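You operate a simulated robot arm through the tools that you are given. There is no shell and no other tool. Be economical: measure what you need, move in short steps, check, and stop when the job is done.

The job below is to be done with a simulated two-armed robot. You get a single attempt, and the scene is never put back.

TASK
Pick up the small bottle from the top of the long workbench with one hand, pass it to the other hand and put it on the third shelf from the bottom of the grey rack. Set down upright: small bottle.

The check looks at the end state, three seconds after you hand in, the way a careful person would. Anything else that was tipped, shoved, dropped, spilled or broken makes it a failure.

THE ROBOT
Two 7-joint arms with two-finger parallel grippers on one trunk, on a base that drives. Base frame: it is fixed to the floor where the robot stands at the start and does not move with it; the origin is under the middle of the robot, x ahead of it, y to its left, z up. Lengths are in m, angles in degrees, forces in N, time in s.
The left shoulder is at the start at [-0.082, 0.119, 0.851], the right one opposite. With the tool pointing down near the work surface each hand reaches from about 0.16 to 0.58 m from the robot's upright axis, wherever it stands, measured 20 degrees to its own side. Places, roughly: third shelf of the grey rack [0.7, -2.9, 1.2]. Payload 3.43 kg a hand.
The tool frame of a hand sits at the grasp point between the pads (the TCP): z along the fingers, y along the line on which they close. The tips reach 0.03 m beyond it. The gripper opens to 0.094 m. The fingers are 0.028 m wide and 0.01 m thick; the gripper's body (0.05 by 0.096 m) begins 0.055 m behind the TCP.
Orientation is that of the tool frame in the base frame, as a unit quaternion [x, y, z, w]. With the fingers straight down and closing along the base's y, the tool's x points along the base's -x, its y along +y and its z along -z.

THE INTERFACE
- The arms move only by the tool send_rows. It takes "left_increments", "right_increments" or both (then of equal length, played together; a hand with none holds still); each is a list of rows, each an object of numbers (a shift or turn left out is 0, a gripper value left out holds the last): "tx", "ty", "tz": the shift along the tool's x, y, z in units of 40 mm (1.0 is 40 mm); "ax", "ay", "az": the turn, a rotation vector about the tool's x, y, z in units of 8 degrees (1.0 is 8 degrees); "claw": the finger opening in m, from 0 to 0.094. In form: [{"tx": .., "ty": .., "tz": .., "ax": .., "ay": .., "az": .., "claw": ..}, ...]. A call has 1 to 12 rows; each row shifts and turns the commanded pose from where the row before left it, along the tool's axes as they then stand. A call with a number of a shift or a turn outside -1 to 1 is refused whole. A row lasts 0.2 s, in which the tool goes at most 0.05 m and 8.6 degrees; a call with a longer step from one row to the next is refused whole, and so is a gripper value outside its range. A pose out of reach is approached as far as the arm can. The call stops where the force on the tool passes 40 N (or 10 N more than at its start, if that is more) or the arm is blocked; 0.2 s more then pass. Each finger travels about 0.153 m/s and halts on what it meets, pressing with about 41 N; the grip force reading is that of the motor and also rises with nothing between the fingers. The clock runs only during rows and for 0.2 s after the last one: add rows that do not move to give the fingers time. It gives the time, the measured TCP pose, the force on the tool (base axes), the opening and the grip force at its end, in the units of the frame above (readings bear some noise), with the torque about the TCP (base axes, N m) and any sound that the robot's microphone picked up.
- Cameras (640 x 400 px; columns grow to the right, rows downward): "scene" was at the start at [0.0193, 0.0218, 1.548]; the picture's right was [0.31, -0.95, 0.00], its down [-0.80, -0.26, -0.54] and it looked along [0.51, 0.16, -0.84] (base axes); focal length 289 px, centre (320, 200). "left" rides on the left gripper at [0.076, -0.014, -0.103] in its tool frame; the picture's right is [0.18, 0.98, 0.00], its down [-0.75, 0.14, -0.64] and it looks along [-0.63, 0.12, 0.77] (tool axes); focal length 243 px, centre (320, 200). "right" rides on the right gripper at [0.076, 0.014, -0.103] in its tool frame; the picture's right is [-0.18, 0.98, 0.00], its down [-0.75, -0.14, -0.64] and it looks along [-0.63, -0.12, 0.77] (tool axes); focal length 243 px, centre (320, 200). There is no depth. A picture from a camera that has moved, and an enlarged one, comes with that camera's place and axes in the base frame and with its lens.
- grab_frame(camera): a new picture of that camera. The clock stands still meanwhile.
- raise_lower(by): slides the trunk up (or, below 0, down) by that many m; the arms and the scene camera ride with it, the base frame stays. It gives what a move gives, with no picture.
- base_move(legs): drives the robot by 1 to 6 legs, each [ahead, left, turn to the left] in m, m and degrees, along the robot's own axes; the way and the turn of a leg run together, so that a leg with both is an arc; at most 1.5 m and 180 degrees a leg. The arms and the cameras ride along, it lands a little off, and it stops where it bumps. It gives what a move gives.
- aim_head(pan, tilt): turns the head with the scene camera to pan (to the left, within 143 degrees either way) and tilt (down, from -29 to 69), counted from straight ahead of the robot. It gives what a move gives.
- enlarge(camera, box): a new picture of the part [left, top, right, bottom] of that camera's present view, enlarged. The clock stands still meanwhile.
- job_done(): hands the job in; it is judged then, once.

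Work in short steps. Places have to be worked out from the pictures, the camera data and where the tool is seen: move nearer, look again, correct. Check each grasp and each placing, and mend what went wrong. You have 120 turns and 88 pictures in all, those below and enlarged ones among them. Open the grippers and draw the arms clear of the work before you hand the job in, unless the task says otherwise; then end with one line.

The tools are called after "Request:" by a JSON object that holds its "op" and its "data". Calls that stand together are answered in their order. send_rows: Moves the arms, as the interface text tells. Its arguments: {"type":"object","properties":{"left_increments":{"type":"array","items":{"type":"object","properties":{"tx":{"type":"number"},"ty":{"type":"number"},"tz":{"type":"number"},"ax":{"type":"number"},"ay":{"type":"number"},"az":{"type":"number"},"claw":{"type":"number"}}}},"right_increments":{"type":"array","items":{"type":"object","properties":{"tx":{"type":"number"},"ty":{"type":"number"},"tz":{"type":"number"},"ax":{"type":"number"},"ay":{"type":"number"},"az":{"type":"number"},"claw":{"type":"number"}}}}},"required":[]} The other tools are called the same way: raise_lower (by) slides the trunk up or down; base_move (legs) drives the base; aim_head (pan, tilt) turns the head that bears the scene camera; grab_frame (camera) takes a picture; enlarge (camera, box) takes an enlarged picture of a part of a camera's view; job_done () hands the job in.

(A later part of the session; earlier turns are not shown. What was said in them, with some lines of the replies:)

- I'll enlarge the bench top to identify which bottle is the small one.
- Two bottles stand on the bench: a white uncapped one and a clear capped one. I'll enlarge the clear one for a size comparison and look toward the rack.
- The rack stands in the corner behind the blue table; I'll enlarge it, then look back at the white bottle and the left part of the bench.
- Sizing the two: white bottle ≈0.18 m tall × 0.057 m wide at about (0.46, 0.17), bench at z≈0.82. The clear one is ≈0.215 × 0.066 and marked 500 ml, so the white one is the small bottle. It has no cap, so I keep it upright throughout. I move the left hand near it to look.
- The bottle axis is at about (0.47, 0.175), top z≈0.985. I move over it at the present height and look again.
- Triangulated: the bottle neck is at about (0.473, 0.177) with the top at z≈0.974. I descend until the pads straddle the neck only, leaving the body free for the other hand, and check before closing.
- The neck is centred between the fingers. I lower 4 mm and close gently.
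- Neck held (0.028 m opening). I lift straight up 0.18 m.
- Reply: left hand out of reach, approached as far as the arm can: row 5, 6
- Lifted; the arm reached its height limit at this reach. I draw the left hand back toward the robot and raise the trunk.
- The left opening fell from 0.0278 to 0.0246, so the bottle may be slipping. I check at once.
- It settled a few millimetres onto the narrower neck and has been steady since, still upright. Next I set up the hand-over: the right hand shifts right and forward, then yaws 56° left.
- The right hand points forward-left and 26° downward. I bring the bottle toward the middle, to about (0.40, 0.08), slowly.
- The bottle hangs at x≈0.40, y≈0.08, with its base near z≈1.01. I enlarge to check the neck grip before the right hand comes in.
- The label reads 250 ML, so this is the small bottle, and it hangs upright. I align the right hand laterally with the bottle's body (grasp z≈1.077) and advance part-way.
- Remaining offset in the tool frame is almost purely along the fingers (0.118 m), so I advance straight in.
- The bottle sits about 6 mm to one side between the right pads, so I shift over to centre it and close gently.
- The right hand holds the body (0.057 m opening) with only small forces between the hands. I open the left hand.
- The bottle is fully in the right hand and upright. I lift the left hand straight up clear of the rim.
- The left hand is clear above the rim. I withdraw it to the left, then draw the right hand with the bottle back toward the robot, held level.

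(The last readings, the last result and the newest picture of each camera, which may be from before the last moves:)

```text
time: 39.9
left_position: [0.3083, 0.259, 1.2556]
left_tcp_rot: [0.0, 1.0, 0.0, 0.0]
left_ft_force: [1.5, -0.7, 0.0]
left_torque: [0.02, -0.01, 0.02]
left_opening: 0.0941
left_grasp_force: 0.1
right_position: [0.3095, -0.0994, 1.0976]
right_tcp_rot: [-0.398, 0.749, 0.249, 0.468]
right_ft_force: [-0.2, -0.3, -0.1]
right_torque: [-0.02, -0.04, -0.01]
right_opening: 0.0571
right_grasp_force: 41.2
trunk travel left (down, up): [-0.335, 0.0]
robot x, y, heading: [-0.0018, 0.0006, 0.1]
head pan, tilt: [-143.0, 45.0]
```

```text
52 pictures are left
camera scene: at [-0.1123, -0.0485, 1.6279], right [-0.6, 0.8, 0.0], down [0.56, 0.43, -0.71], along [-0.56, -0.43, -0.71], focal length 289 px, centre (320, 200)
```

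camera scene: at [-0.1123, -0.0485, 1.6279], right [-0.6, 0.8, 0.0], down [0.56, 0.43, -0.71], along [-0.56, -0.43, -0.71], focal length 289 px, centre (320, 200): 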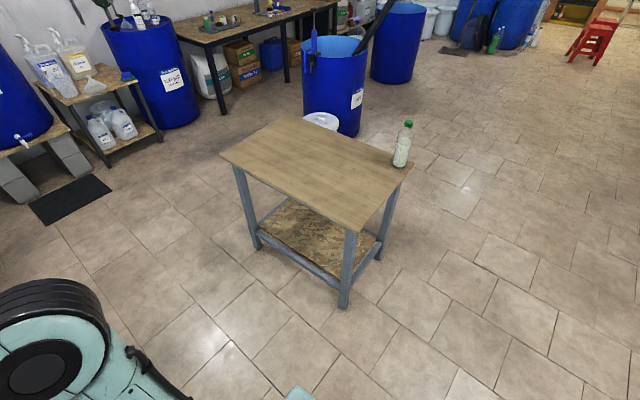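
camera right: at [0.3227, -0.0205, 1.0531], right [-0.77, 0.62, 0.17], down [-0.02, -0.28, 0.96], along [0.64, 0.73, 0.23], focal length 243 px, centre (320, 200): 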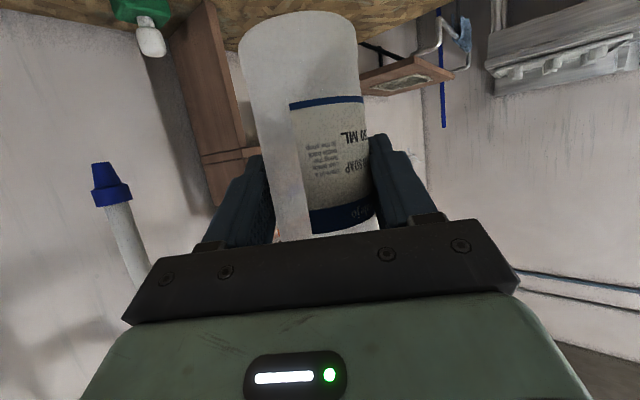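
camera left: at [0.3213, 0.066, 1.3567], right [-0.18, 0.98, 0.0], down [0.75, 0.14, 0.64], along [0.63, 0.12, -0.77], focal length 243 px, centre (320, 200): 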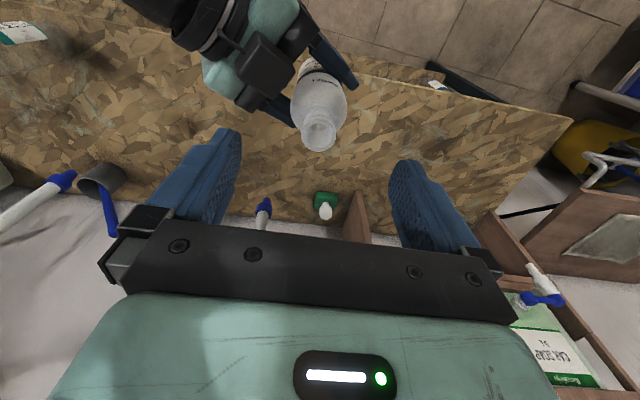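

Behind the robot it is clear. The prep table edge is at x≈-0.75 and the blue table front at x≈0.28. If I back to x≈-0.24 I can strafe right down the aisle with the hands clear of both. I go part-way, stopping short of the mat.

Request:
{"op": "base_move", "data": {"legs": [[-0.24, 0, 0], [0, -1.0, 0], [0, -0.9, 0]]}}

Request:
{"op": "aim_head", "data": {"pan": -40, "tilt": 25}}

Request:
{"op": "grab_frame", "data": {"camera": "scene"}}

Request:
{"op": "grab_frame", "data": {"camera": "right"}}

```text
time: 58.3
left_position: [0.0463, -1.6522, 1.2561]
left_tcp_rot: [0.009, 1.0, 0.0, 0.001]
left_ft_force: [0.5, 0.1, -0.3]
left_torque: [0.02, 0.03, 0.02]
left_opening: 0.094
left_grasp_force: 0.1
right_position: [0.0431, -2.0096, 1.0981]
right_tcp_rot: [-0.391, 0.752, 0.245, 0.471]
right_ft_force: [-0.2, -0.9, -0.8]
right_torque: [-0.01, -0.02, -0.04]
right_opening: 0.0574
right_grasp_force: 41.6
trunk travel left (down, up): [-0.335, 0.0]
robot x, y, heading: [-0.2666, -1.9059, -1.2]
head pan, tilt: [-143.0, 45.0]
```

```text
time: 60.1
left_position: [0.0481, -1.6516, 1.2559]
left_tcp_rot: [0.009, 1.0, 0.0, 0.0]
left_ft_force: [0.2, 0.0, 0.5]
left_torque: [-0.02, 0.0, 0.02]
left_opening: 0.0938
left_grasp_force: 0.1
right_position: [0.0424, -2.0101, 1.0962]
right_tcp_rot: [-0.392, 0.752, 0.246, 0.47]
right_ft_force: [0.8, 0.6, -0.2]
right_torque: [-0.03, 0.01, 0.02]
right_opening: 0.0572
right_grasp_force: 40.9
trunk travel left (down, up): [-0.335, 0.0]
robot x, y, heading: [-0.2673, -1.9019, -1.0]
head pan, tilt: [-40.0, 25.0]
```

```text
51 pictures are left
camera scene: at [-0.2425, -1.9646, 1.6585], right [-0.66, -0.75, 0.0], down [-0.32, 0.28, -0.91], along [0.68, -0.59, -0.42], focal length 289 px, centre (320, 200)
```

scene: 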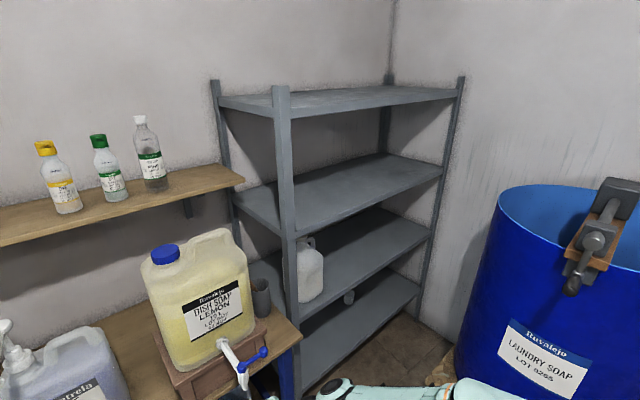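

```text
50 pictures are left
camera right: at [-0.0397, -2.1054, 1.0733], right [-0.76, 0.63, 0.17], down [-0.03, -0.28, 0.96], along [0.65, 0.72, 0.23], focal length 243 px, centre (320, 200)
```

right: 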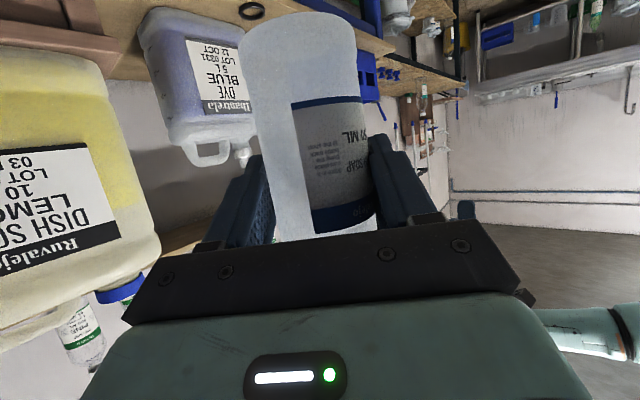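

The bottle is still gripped well. The rack's third shelf is at z≈1.15–1.2, with its front edge at x≈0.40 and the near post at y≈-2.42. The yellow jug stands near (0.36, -2.05), so I pull the left hand back and left before driving closer.

Request:
{"op": "send_rows", "data": {"left_increments": [{"tx": 0.7, "ty": 0.5}, {"tx": 0.7, "ty": 0.5}, {"tx": 0.7, "ty": 0.5}, {"tx": 0.7, "ty": 0.5}, {"tx": 0.7, "ty": 0.5}, {"tx": 0.7, "ty": 0.5}, {}]}}

Request:
{"op": "base_move", "data": {"legs": [[0, -0.32, 0]]}}

Request:
{"op": "grab_frame", "data": {"camera": "scene"}}

Request:
{"op": "aim_head", "data": {"pan": -20, "tilt": 60}}

Request:
{"op": "grab_frame", "data": {"camera": "scene"}}

```text
time: 61.7
left_position: [-0.1186, -1.5271, 1.2553]
left_tcp_rot: [0.009, 1.0, 0.0, 0.0]
left_ft_force: [0.7, -0.7, 0.6]
left_torque: [-0.03, -0.01, -0.01]
left_opening: 0.0942
left_grasp_force: 0.0
right_position: [0.0432, -2.0117, 1.0977]
right_tcp_rot: [-0.392, 0.752, 0.245, 0.47]
right_ft_force: [0.6, -0.8, 0.7]
right_torque: [0.0, -0.03, 0.02]
right_opening: 0.0571
right_grasp_force: 40.5
trunk travel left (down, up): [-0.335, 0.0]
robot x, y, heading: [-0.2628, -1.9065, -1.1]
head pan, tilt: [-40.0, 25.0]
```

```text
time: 65.1
left_position: [-0.1252, -1.8463, 1.2556]
left_tcp_rot: [0.009, 1.0, -0.001, 0.0]
left_ft_force: [-0.6, -0.8, -0.3]
left_torque: [0.0, -0.01, -0.01]
left_opening: 0.094
left_grasp_force: 0.1
right_position: [0.0371, -2.3305, 1.0973]
right_tcp_rot: [-0.392, 0.752, 0.245, 0.47]
right_ft_force: [-0.4, 0.4, 0.0]
right_torque: [0.01, -0.02, -0.02]
right_opening: 0.0571
right_grasp_force: 40.9
trunk travel left (down, up): [-0.335, 0.0]
robot x, y, heading: [-0.2697, -2.2205, -1.0]
head pan, tilt: [-40.0, 25.0]
```

```text
49 pictures are left
camera scene: at [-0.248, -2.2831, 1.6585], right [-0.66, -0.75, 0.0], down [-0.32, 0.28, -0.91], along [0.68, -0.59, -0.42], focal length 289 px, centre (320, 200)
```

scene: 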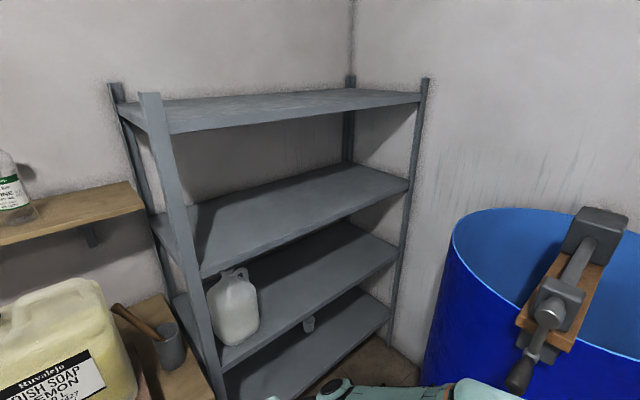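

```text
time: 66.1
left_position: [-0.1234, -1.8464, 1.2568]
left_tcp_rot: [0.009, 1.0, 0.0, 0.0]
left_ft_force: [0.8, 0.3, 0.2]
left_torque: [-0.01, 0.01, 0.0]
left_opening: 0.0942
left_grasp_force: 0.0
right_position: [0.0375, -2.3285, 1.0972]
right_tcp_rot: [-0.392, 0.752, 0.245, 0.47]
right_ft_force: [0.6, 0.0, 0.2]
right_torque: [0.01, -0.03, 0.03]
right_opening: 0.057
right_grasp_force: 41.1
trunk travel left (down, up): [-0.335, 0.0]
robot x, y, heading: [-0.2695, -2.2252, -0.9]
head pan, tilt: [-20.0, 60.0]
```

```text
48 pictures are left
camera scene: at [-0.2553, -2.2466, 1.6085], right [-0.36, -0.93, 0.0], down [-0.81, 0.31, -0.5], along [0.47, -0.18, -0.87], focal length 289 px, centre (320, 200)
```

scene: 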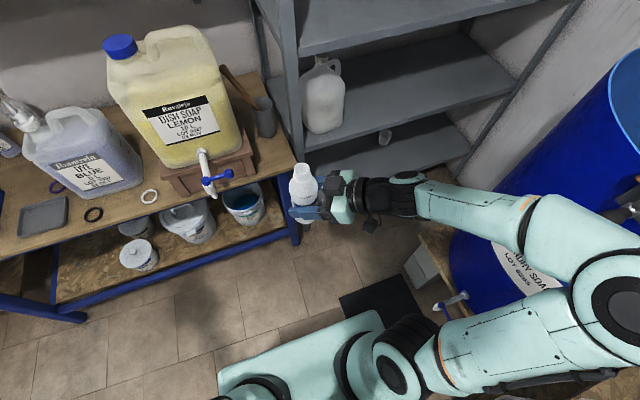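

Using both views, the rack's near front post is at (0.46, -2.43) and the third shelf's surface is near z≈1.15. The base front has room, so I drive 0.2 m ahead, then raise the bottle above shelf height.

Request:
{"op": "base_move", "data": {"legs": [[0.2, 0, 0]]}}

Request:
{"op": "send_rows", "data": {"right_increments": [{"tx": -0.7, "tz": -0.35}, {"tx": -0.7, "tz": -0.35}, {"tx": -0.7, "tz": -0.35}, {"tx": -0.7, "tz": -0.35}, {"tx": -0.7, "tz": -0.35}, {}]}}

Request:
{"op": "grab_frame", "data": {"camera": "scene"}}

```text
time: 67.7
left_position: [0.0724, -1.8502, 1.2563]
left_tcp_rot: [0.011, 1.0, 0.0, 0.0]
left_ft_force: [-0.7, 0.3, -0.9]
left_torque: [0.03, 0.01, 0.01]
left_opening: 0.0941
left_grasp_force: 0.1
right_position: [0.233, -2.3346, 1.0986]
right_tcp_rot: [-0.39, 0.753, 0.243, 0.471]
right_ft_force: [-0.5, -1.2, -0.5]
right_torque: [0.01, 0.0, 0.01]
right_opening: 0.0572
right_grasp_force: 41.7
trunk travel left (down, up): [-0.335, 0.0]
robot x, y, heading: [-0.0721, -2.2261, -1.2]
head pan, tilt: [-20.0, 60.0]
```

```text
time: 69.1
left_position: [0.0736, -1.8509, 1.2565]
left_tcp_rot: [0.01, 1.0, 0.0, 0.0]
left_ft_force: [-0.2, -0.8, 0.9]
left_torque: [0.02, 0.01, -0.03]
left_opening: 0.0939
left_grasp_force: 0.0
right_position: [0.2308, -2.3378, 1.2548]
right_tcp_rot: [-0.391, 0.753, 0.244, 0.47]
right_ft_force: [-0.1, 0.7, 1.0]
right_torque: [0.06, 0.02, 0.0]
right_opening: 0.0573
right_grasp_force: 40.9
trunk travel left (down, up): [-0.335, 0.0]
robot x, y, heading: [-0.0736, -2.2304, -1.3]
head pan, tilt: [-20.0, 60.0]
```

```text
47 pictures are left
camera scene: at [-0.059, -2.2504, 1.6084], right [-0.36, -0.93, 0.0], down [-0.81, 0.31, -0.5], along [0.47, -0.18, -0.87], focal length 289 px, centre (320, 200)
```

scene: 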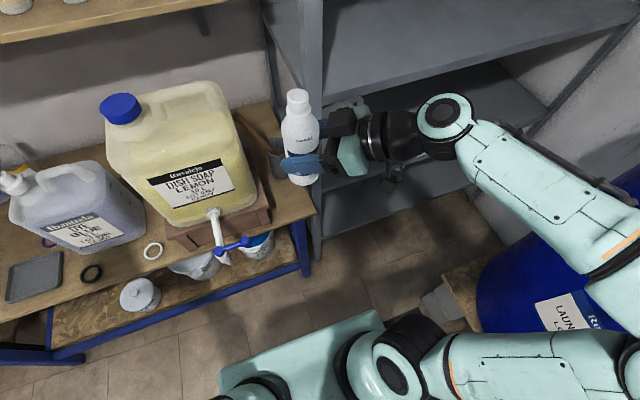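

Clear so far. I now yaw the hand 75° to the right about the vertical, keeping the bottle upright in place, so it points into the rack.

Request:
{"op": "send_rows", "data": {"right_increments": [{"ax": 0.9, "az": 0.44}, {"ax": 0.9, "az": 0.44}, {"ax": 0.9, "az": 0.44}, {"ax": 0.9, "az": 0.44}, {"ax": 0.9, "az": 0.44}, {}]}}

Request:
{"op": "grab_frame", "data": {"camera": "scene"}}

```text
time: 70.5
left_position: [0.0742, -1.8519, 1.2556]
left_tcp_rot: [0.011, 1.0, 0.0, 0.0]
left_ft_force: [0.2, 0.1, 0.3]
left_torque: [0.02, 0.02, -0.02]
left_opening: 0.094
left_grasp_force: 0.1
right_position: [0.233, -2.3382, 1.2534]
right_tcp_rot: [-0.107, 0.841, 0.067, 0.526]
right_ft_force: [-0.6, -0.2, -0.3]
right_torque: [0.02, 0.0, 0.03]
right_opening: 0.057
right_grasp_force: 40.5
trunk travel left (down, up): [-0.335, 0.0]
robot x, y, heading: [-0.0724, -2.2277, -1.2]
head pan, tilt: [-20.0, 60.0]
```

```text
46 pictures are left
camera scene: at [-0.0588, -2.2512, 1.6084], right [-0.36, -0.93, 0.0], down [-0.81, 0.31, -0.5], along [0.47, -0.18, -0.87], focal length 289 px, centre (320, 200)
```

scene: 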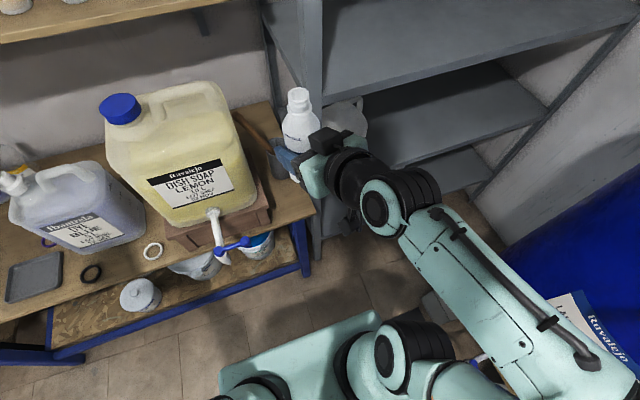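

Hand yaw is now about 15° and the elbow is still clear of the blue drum. I shift the bottle right and slightly forward, staying in front of the rack and past the post.

Request:
{"op": "send_rows", "data": {"right_increments": [{"tx": -0.075, "ty": -0.89, "tz": 0.09}, {"tx": -0.075, "ty": -0.89, "tz": 0.09}, {"tx": -0.075, "ty": -0.89, "tz": 0.09}, {"tx": -0.075, "ty": -0.89, "tz": 0.09}, {"tx": -0.075, "ty": -0.89, "tz": 0.09}, {"tx": -0.075, "ty": -0.89, "tz": 0.09}, {}]}}

Request:
{"op": "aim_head", "data": {"pan": -40, "tilt": 45}}

Request:
{"op": "grab_frame", "data": {"camera": "scene"}}

Request:
{"op": "grab_frame", "data": {"camera": "right"}}

```text
time: 72.1
left_position: [0.0729, -1.8501, 1.2551]
left_tcp_rot: [0.011, 1.0, 0.0, 0.0]
left_ft_force: [-0.2, 0.5, 0.5]
left_torque: [0.0, 0.03, -0.02]
left_opening: 0.094
left_grasp_force: 0.0
right_position: [0.3134, -2.5348, 1.2603]
right_tcp_rot: [-0.11, 0.841, 0.068, 0.525]
right_ft_force: [-0.4, -0.2, -0.5]
right_torque: [0.03, 0.02, -0.05]
right_opening: 0.0572
right_grasp_force: 41.1
trunk travel left (down, up): [-0.335, 0.0]
robot x, y, heading: [-0.0755, -2.2276, -1.3]
head pan, tilt: [-20.0, 60.0]
```

```text
time: 72.9
left_position: [0.0728, -1.8498, 1.2565]
left_tcp_rot: [0.01, 1.0, 0.0, 0.0]
left_ft_force: [0.5, 1.0, -0.8]
left_torque: [-0.02, -0.05, 0.0]
left_opening: 0.094
left_grasp_force: 0.0
right_position: [0.3127, -2.5337, 1.2604]
right_tcp_rot: [-0.109, 0.841, 0.069, 0.526]
right_ft_force: [0.2, -1.5, 0.0]
right_torque: [0.02, 0.04, 0.02]
right_opening: 0.0571
right_grasp_force: 41.3
trunk travel left (down, up): [-0.335, 0.0]
robot x, y, heading: [-0.0708, -2.2275, -1.1]
head pan, tilt: [-40.0, 45.0]
```

```text
45 pictures are left
camera scene: at [-0.0599, -2.2798, 1.6279], right [-0.66, -0.75, 0.0], down [-0.53, 0.47, -0.71], along [0.53, -0.47, -0.71], focal length 289 px, centre (320, 200)
```

scene: 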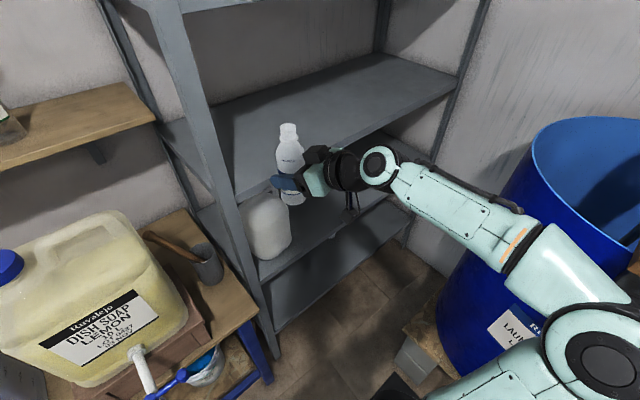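

```text
44 pictures are left
camera right: at [0.1888, -2.5529, 1.2358], right [-0.17, 0.97, 0.17], down [-0.2, -0.2, 0.96], along [0.96, 0.13, 0.23], focal length 243 px, centre (320, 200)
```

right: 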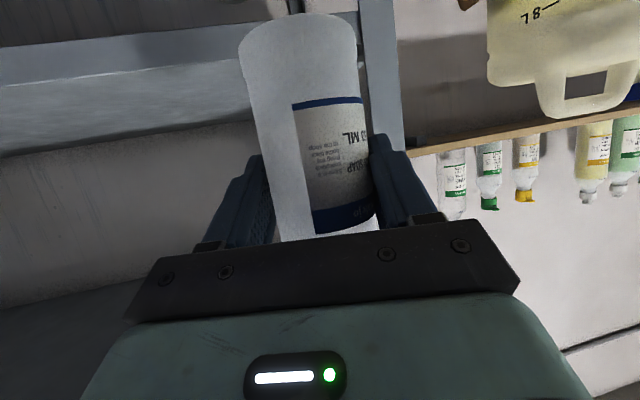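

From the wrist view the shelf surface is at z≈1.14 and the bottle's base at z≈1.19, so it clears the shelf lip by about 5 cm. I yaw 24° more to the right, then advance the first half into the bay.

Request:
{"op": "send_rows", "data": {"right_increments": [{"ax": 0.9, "az": 0.44}, {"ax": 0.9, "az": 0.44}, {"ax": 0.9, "az": 0.44}, {"tx": -0.35, "ty": -0.1, "tz": 0.76}, {"tx": -0.35, "ty": -0.1, "tz": 0.76}, {"tx": -0.35, "ty": -0.1, "tz": 0.76}, {}]}}

Request:
{"op": "grab_frame", "data": {"camera": "scene"}}

Request:
{"op": "grab_frame", "data": {"camera": "right"}}

```text
time: 74.5
left_position: [0.0725, -1.8506, 1.2554]
left_tcp_rot: [0.01, 1.0, 0.0, 0.0]
left_ft_force: [0.2, 0.5, -0.6]
left_torque: [0.0, -0.01, 0.0]
left_opening: 0.0938
left_grasp_force: 0.0
right_position: [0.4094, -2.562, 1.2583]
right_tcp_rot: [0.069, 0.845, -0.043, 0.529]
right_ft_force: [-0.6, 0.3, -0.6]
right_torque: [0.02, 0.02, 0.0]
right_opening: 0.0573
right_grasp_force: 40.8
trunk travel left (down, up): [-0.335, 0.0]
robot x, y, heading: [-0.0738, -2.2299, -1.2]
head pan, tilt: [-40.0, 45.0]
```

```text
43 pictures are left
camera scene: at [-0.0606, -2.2795, 1.6279], right [-0.66, -0.75, 0.0], down [-0.53, 0.47, -0.71], along [0.53, -0.47, -0.71], focal length 289 px, centre (320, 200)
```

scene: 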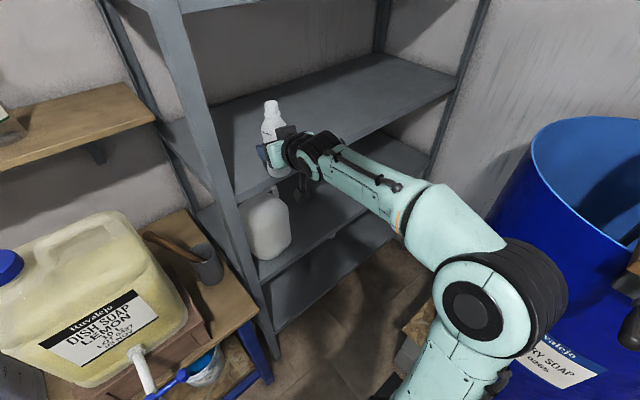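

```text
42 pictures are left
camera right: at [0.2889, -2.5291, 1.2332], right [0.24, 0.96, 0.17], down [-0.27, -0.1, 0.96], along [0.93, -0.27, 0.23], focal length 243 px, centre (320, 200)
```

right: 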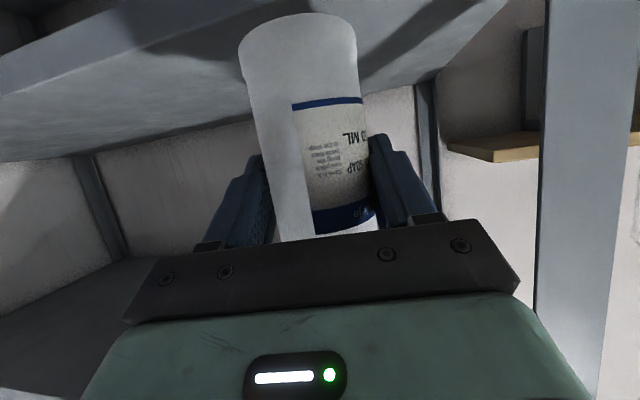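

Everything clears, with the elbow well short of the drum. I continue to about (0.545, -2.61), still at the raised height.

Request:
{"op": "send_rows", "data": {"right_increments": [{"tx": -0.37, "ty": -0.156, "tz": 0.806}, {"tx": -0.37, "ty": -0.156, "tz": 0.806}, {"tx": -0.37, "ty": -0.156, "tz": 0.806}, {"tx": -0.37, "ty": -0.156, "tz": 0.806}, {}]}}

Request:
{"op": "grab_frame", "data": {"camera": "scene"}}

Request:
{"op": "grab_frame", "data": {"camera": "right"}}

```text
time: 75.7
left_position: [0.0723, -1.8497, 1.2554]
left_tcp_rot: [0.011, 1.0, 0.0, 0.0]
left_ft_force: [-0.2, 0.1, -0.4]
left_torque: [0.0, -0.01, 0.04]
left_opening: 0.0941
left_grasp_force: 0.1
right_position: [0.5448, -2.6105, 1.2531]
right_tcp_rot: [0.069, 0.845, -0.043, 0.529]
right_ft_force: [0.4, 0.0, -0.5]
right_torque: [0.02, 0.02, -0.01]
right_opening: 0.0573
right_grasp_force: 40.8
trunk travel left (down, up): [-0.335, 0.0]
robot x, y, heading: [-0.0737, -2.2247, -1.0]
head pan, tilt: [-40.0, 45.0]
```

```text
41 pictures are left
camera scene: at [-0.0609, -2.2795, 1.6279], right [-0.66, -0.75, 0.0], down [-0.53, 0.47, -0.71], along [0.53, -0.47, -0.71], focal length 289 px, centre (320, 200)
```

scene: 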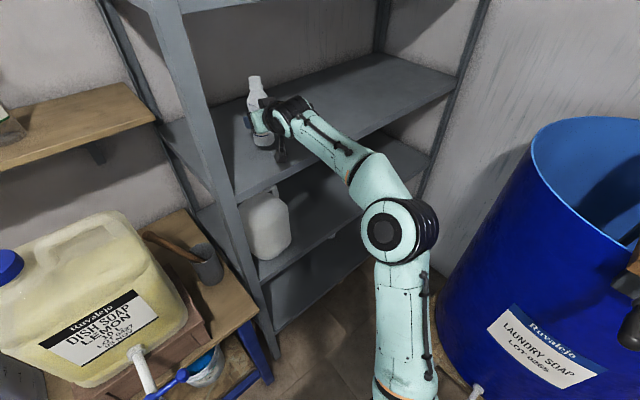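

```text
40 pictures are left
camera right: at [0.4243, -2.5755, 1.2293], right [0.24, 0.96, 0.17], down [-0.27, -0.1, 0.96], along [0.93, -0.27, 0.23], focal length 243 px, centre (320, 200)
```

right: 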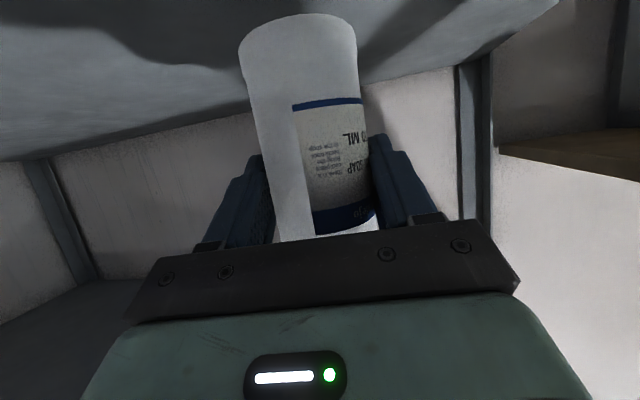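

The bottle is inside the bay above the third shelf. I lower straight down 3 cm, then in small steps until I feel contact.

Request:
{"op": "send_rows", "data": {"right_increments": [{"tx": 0.225, "tz": 0.109}, {"tx": 0.225, "tz": 0.109}, {"tx": 0.225, "tz": 0.109}, {}]}}

Request:
{"op": "enlarge", "data": {"camera": "scene", "box": [190, 50, 350, 200]}}

Request:
{"op": "grab_frame", "data": {"camera": "right"}}

```text
time: 76.7
left_position: [0.073, -1.8511, 1.2572]
left_tcp_rot: [0.01, 1.0, 0.0, 0.0]
left_ft_force: [0.3, -0.5, -0.4]
left_torque: [-0.03, 0.01, 0.04]
left_opening: 0.0943
left_grasp_force: 0.0
right_position: [0.5462, -2.6101, 1.2254]
right_tcp_rot: [0.068, 0.845, -0.042, 0.529]
right_ft_force: [1.1, 0.3, -0.1]
right_torque: [0.0, -0.01, 0.0]
right_opening: 0.0574
right_grasp_force: 41.7
trunk travel left (down, up): [-0.335, 0.0]
robot x, y, heading: [-0.0759, -2.2279, -1.4]
head pan, tilt: [-40.0, 45.0]
```

```text
2.67 times, centred on (270, 125) of scene
camera zoom: at [-0.06, -2.2798, 1.6279], right [-0.66, -0.75, 0.0], down [-0.53, 0.47, -0.71], along [0.53, -0.47, -0.71], focal length 771 px, centre (453, 400)
```

zoom: 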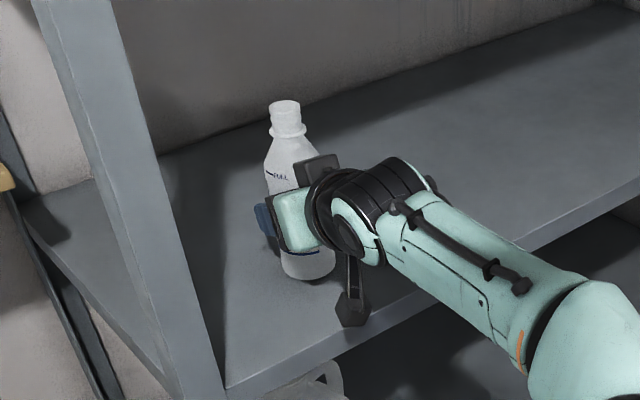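

```text
38 pictures are left
camera right: at [0.4253, -2.5762, 1.2001], right [0.24, 0.96, 0.17], down [-0.27, -0.1, 0.96], along [0.93, -0.27, 0.23], focal length 243 px, centre (320, 200)
```

right: 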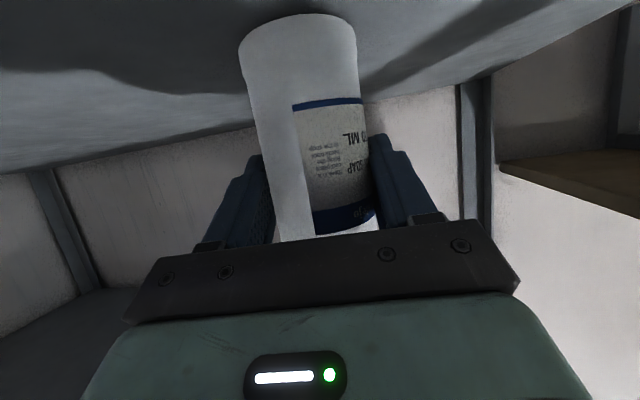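

About 1–1.5 cm remain. I lower in 4 mm steps and watch the vertical force.

Request:
{"op": "send_rows", "data": {"right_increments": [{"tx": 0.09, "tz": 0.044}, {"tx": 0.09, "tz": 0.044}, {}]}}

Request:
{"op": "send_rows", "data": {"right_increments": [{"tx": 0.09, "tz": 0.044}, {}]}}

Request:
{"op": "grab_frame", "data": {"camera": "right"}}

```text
time: 77.5
left_position: [0.0726, -1.8497, 1.2559]
left_tcp_rot: [0.01, 1.0, 0.0, 0.001]
left_ft_force: [0.4, -0.6, -0.3]
left_torque: [0.04, -0.03, 0.01]
left_opening: 0.0941
left_grasp_force: 0.1
right_position: [0.5461, -2.6102, 1.2208]
right_tcp_rot: [0.069, 0.843, -0.043, 0.532]
right_ft_force: [2.3, -1.6, 14.7]
right_torque: [-0.04, -0.02, 0.0]
right_opening: 0.0573
right_grasp_force: 41.4
trunk travel left (down, up): [-0.335, 0.0]
robot x, y, heading: [-0.072, -2.2301, -1.3]
head pan, tilt: [-40.0, 45.0]
```

```text
time: 78.1
left_position: [0.0717, -1.8492, 1.2565]
left_tcp_rot: [0.01, 1.0, -0.001, 0.0]
left_ft_force: [-1.0, 0.0, 0.2]
left_torque: [-0.02, 0.05, 0.03]
left_opening: 0.094
left_grasp_force: 0.0
right_position: [0.5448, -2.6095, 1.2212]
right_tcp_rot: [0.068, 0.841, -0.043, 0.535]
right_ft_force: [1.9, -1.2, 27.6]
right_torque: [0.01, 0.11, 0.0]
right_opening: 0.0571
right_grasp_force: 40.9
trunk travel left (down, up): [-0.335, 0.0]
robot x, y, heading: [-0.0737, -2.227, -1.2]
head pan, tilt: [-40.0, 45.0]
```

```text
37 pictures are left
camera right: at [0.4243, -2.5753, 1.1946], right [0.24, 0.96, 0.17], down [-0.28, -0.1, 0.95], along [0.93, -0.27, 0.25], focal length 243 px, centre (320, 200)
```

right: 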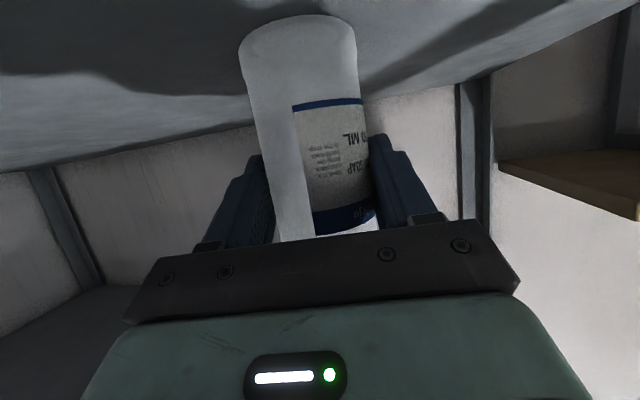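

The contact is through the bottle's base: 27 N upward with almost no torque. I back off the press by 7 mm of command, check the force, then open.

Request:
{"op": "send_rows", "data": {"right_increments": [{"tx": -0.15, "tz": -0.073}, {}, {}]}}

```text
time: 78.9
left_position: [0.0719, -1.8499, 1.2552]
left_tcp_rot: [0.01, 1.0, -0.001, 0.0]
left_ft_force: [0.2, -0.7, 0.2]
left_torque: [-0.04, 0.03, 0.0]
left_opening: 0.0939
left_grasp_force: 0.1
right_position: [0.5457, -2.6089, 1.2208]
right_tcp_rot: [0.069, 0.845, -0.043, 0.529]
right_ft_force: [1.3, -0.2, 14.9]
right_torque: [0.04, -0.04, -0.02]
right_opening: 0.0573
right_grasp_force: 41.0
trunk travel left (down, up): [-0.335, 0.0]
robot x, y, heading: [-0.0703, -2.2296, -1.1]
head pan, tilt: [-40.0, 45.0]
```

Still 15 N down-press; I back off slightly more and then open gradually.

Request:
{"op": "send_rows", "data": {"right_increments": [{"tx": -0.06, "tz": -0.03}, {}, {"claw": 0.06}, {"claw": 0.065}, {"claw": 0.075}, {"claw": 0.085}, {}]}}

Request:
{"op": "grab_frame", "data": {"camera": "right"}}

Request:
{"op": "enlarge", "data": {"camera": "scene", "box": [190, 50, 350, 200]}}

```text
time: 80.5
left_position: [0.0735, -1.8514, 1.2566]
left_tcp_rot: [0.01, 1.0, 0.0, 0.0]
left_ft_force: [-0.6, -1.1, 0.6]
left_torque: [0.02, 0.02, -0.01]
left_opening: 0.0939
left_grasp_force: 0.0
right_position: [0.5466, -2.6106, 1.2221]
right_tcp_rot: [0.069, 0.845, -0.043, 0.528]
right_ft_force: [-0.6, -0.2, 0.1]
right_torque: [-0.01, -0.02, -0.01]
right_opening: 0.0847
right_grasp_force: 0.1
trunk travel left (down, up): [-0.335, 0.0]
robot x, y, heading: [-0.0751, -2.2283, -1.5]
head pan, tilt: [-40.0, 45.0]
```

```text
36 pictures are left
camera right: at [0.4257, -2.5759, 1.1985], right [0.24, 0.96, 0.17], down [-0.27, -0.1, 0.96], along [0.93, -0.27, 0.23], focal length 243 px, centre (320, 200)
```

right: 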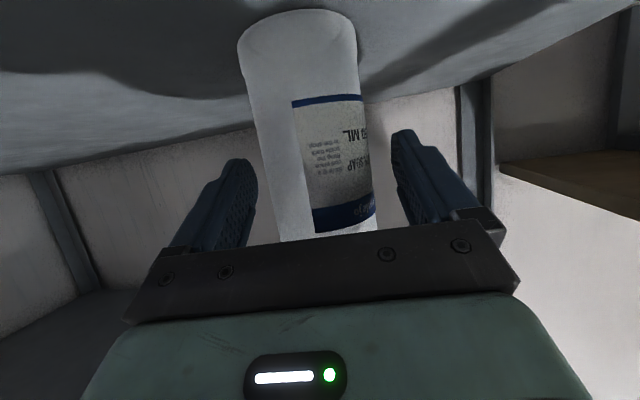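

```text
2.67 times, centred on (270, 125) of scene
camera zoom: at [-0.06, -2.2799, 1.6279], right [-0.66, -0.75, 0.0], down [-0.53, 0.47, -0.71], along [0.53, -0.47, -0.71], focal length 771 px, centre (453, 400)
```

zoom: 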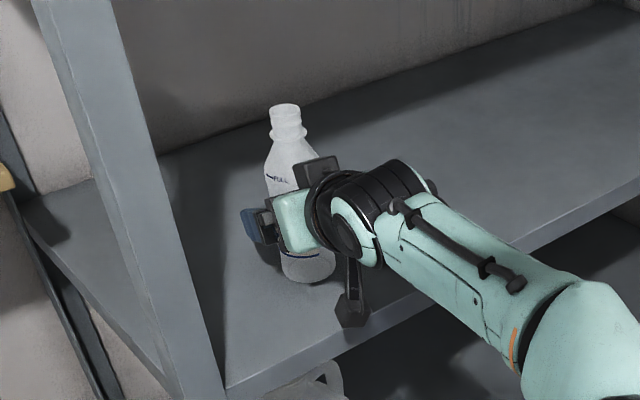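

Released and standing upright. I withdraw along the finger axis, slowly at first.

Request:
{"op": "send_rows", "data": {"right_increments": [{"claw": 0.094}, {"tz": -0.3}, {"tz": -0.5}, {"tz": -0.7}, {"tz": -0.8}, {"tz": -0.8}, {"tz": -0.8}, {}]}}

Request:
{"op": "grab_frame", "data": {"camera": "right"}}

Request:
{"op": "grab_frame", "data": {"camera": "scene"}}

```text
time: 82.3
left_position: [0.0739, -1.85, 1.2564]
left_tcp_rot: [0.011, 1.0, 0.0, 0.001]
left_ft_force: [-0.3, -0.2, 0.0]
left_torque: [0.01, 0.0, -0.02]
left_opening: 0.0939
left_grasp_force: 0.0
right_position: [0.4063, -2.5872, 1.2886]
right_tcp_rot: [0.07, 0.845, -0.043, 0.528]
right_ft_force: [-0.3, 0.3, -0.5]
right_torque: [-0.02, 0.01, -0.01]
right_opening: 0.0939
right_grasp_force: 0.1
trunk travel left (down, up): [-0.335, 0.0]
robot x, y, heading: [-0.0679, -2.2282, -1.2]
head pan, tilt: [-40.0, 45.0]
```

```text
34 pictures are left
camera right: at [0.2862, -2.5541, 1.265], right [0.24, 0.96, 0.17], down [-0.27, -0.1, 0.96], along [0.93, -0.27, 0.23], focal length 243 px, centre (320, 200)
```

right: 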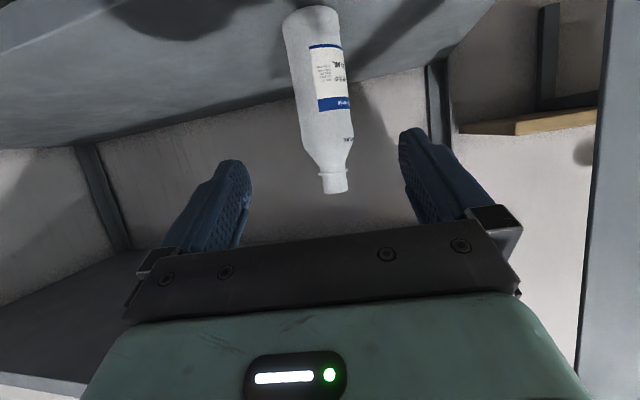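

```text
33 pictures are left
camera scene: at [-0.0593, -2.28, 1.6279], right [-0.66, -0.75, 0.0], down [-0.53, 0.47, -0.71], along [0.53, -0.47, -0.71], focal length 289 px, centre (320, 200)
```

scene: 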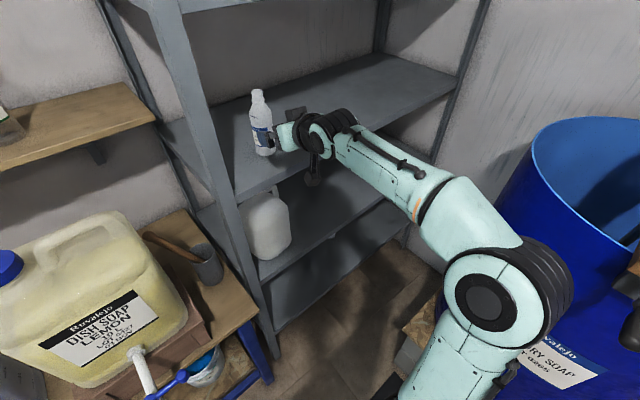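

The bottle stands upright on the third shelf. I back the base off 0.2 m along the way it came to clear the arm fully, and check once more.

Request:
{"op": "base_move", "data": {"legs": [[-0.2, 0, 0]]}}

Request:
{"op": "grab_frame", "data": {"camera": "scene"}}

```text
time: 83.9
left_position: [-0.12, -1.8469, 1.2568]
left_tcp_rot: [0.011, 1.0, 0.0, -0.001]
left_ft_force: [0.0, -0.9, 0.2]
left_torque: [-0.03, -0.03, 0.02]
left_opening: 0.0939
left_grasp_force: 0.1
right_position: [0.2126, -2.5845, 1.2898]
right_tcp_rot: [0.07, 0.846, -0.043, 0.527]
right_ft_force: [0.0, -0.5, -0.2]
right_torque: [-0.01, 0.01, 0.0]
right_opening: 0.0939
right_grasp_force: 0.0
trunk travel left (down, up): [-0.335, 0.0]
robot x, y, heading: [-0.2669, -2.2248, -1.2]
head pan, tilt: [-40.0, 45.0]
```

```text
32 pictures are left
camera scene: at [-0.2536, -2.2757, 1.6282], right [-0.66, -0.75, 0.0], down [-0.53, 0.47, -0.71], along [0.53, -0.47, -0.71], focal length 289 px, centre (320, 200)
```

scene: 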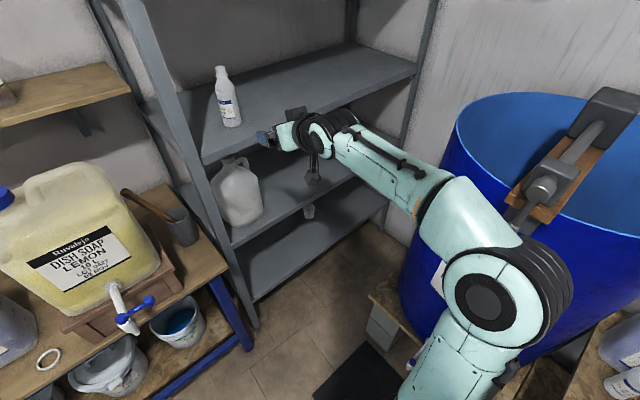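

The bottle stands upright on the third shelf (bottom shelf, jug shelf, then this one), both grippers are open and clear, and nothing else looks disturbed. I hand in.

Request:
{"op": "job_done", "data": {}}

```text
The job is handed in.
```

The small bottle (the 250 ml one) was picked up with the left hand, passed to the right, and set upright on the third shelf from the bottom of the grey rack. Both grippers are open and clear.
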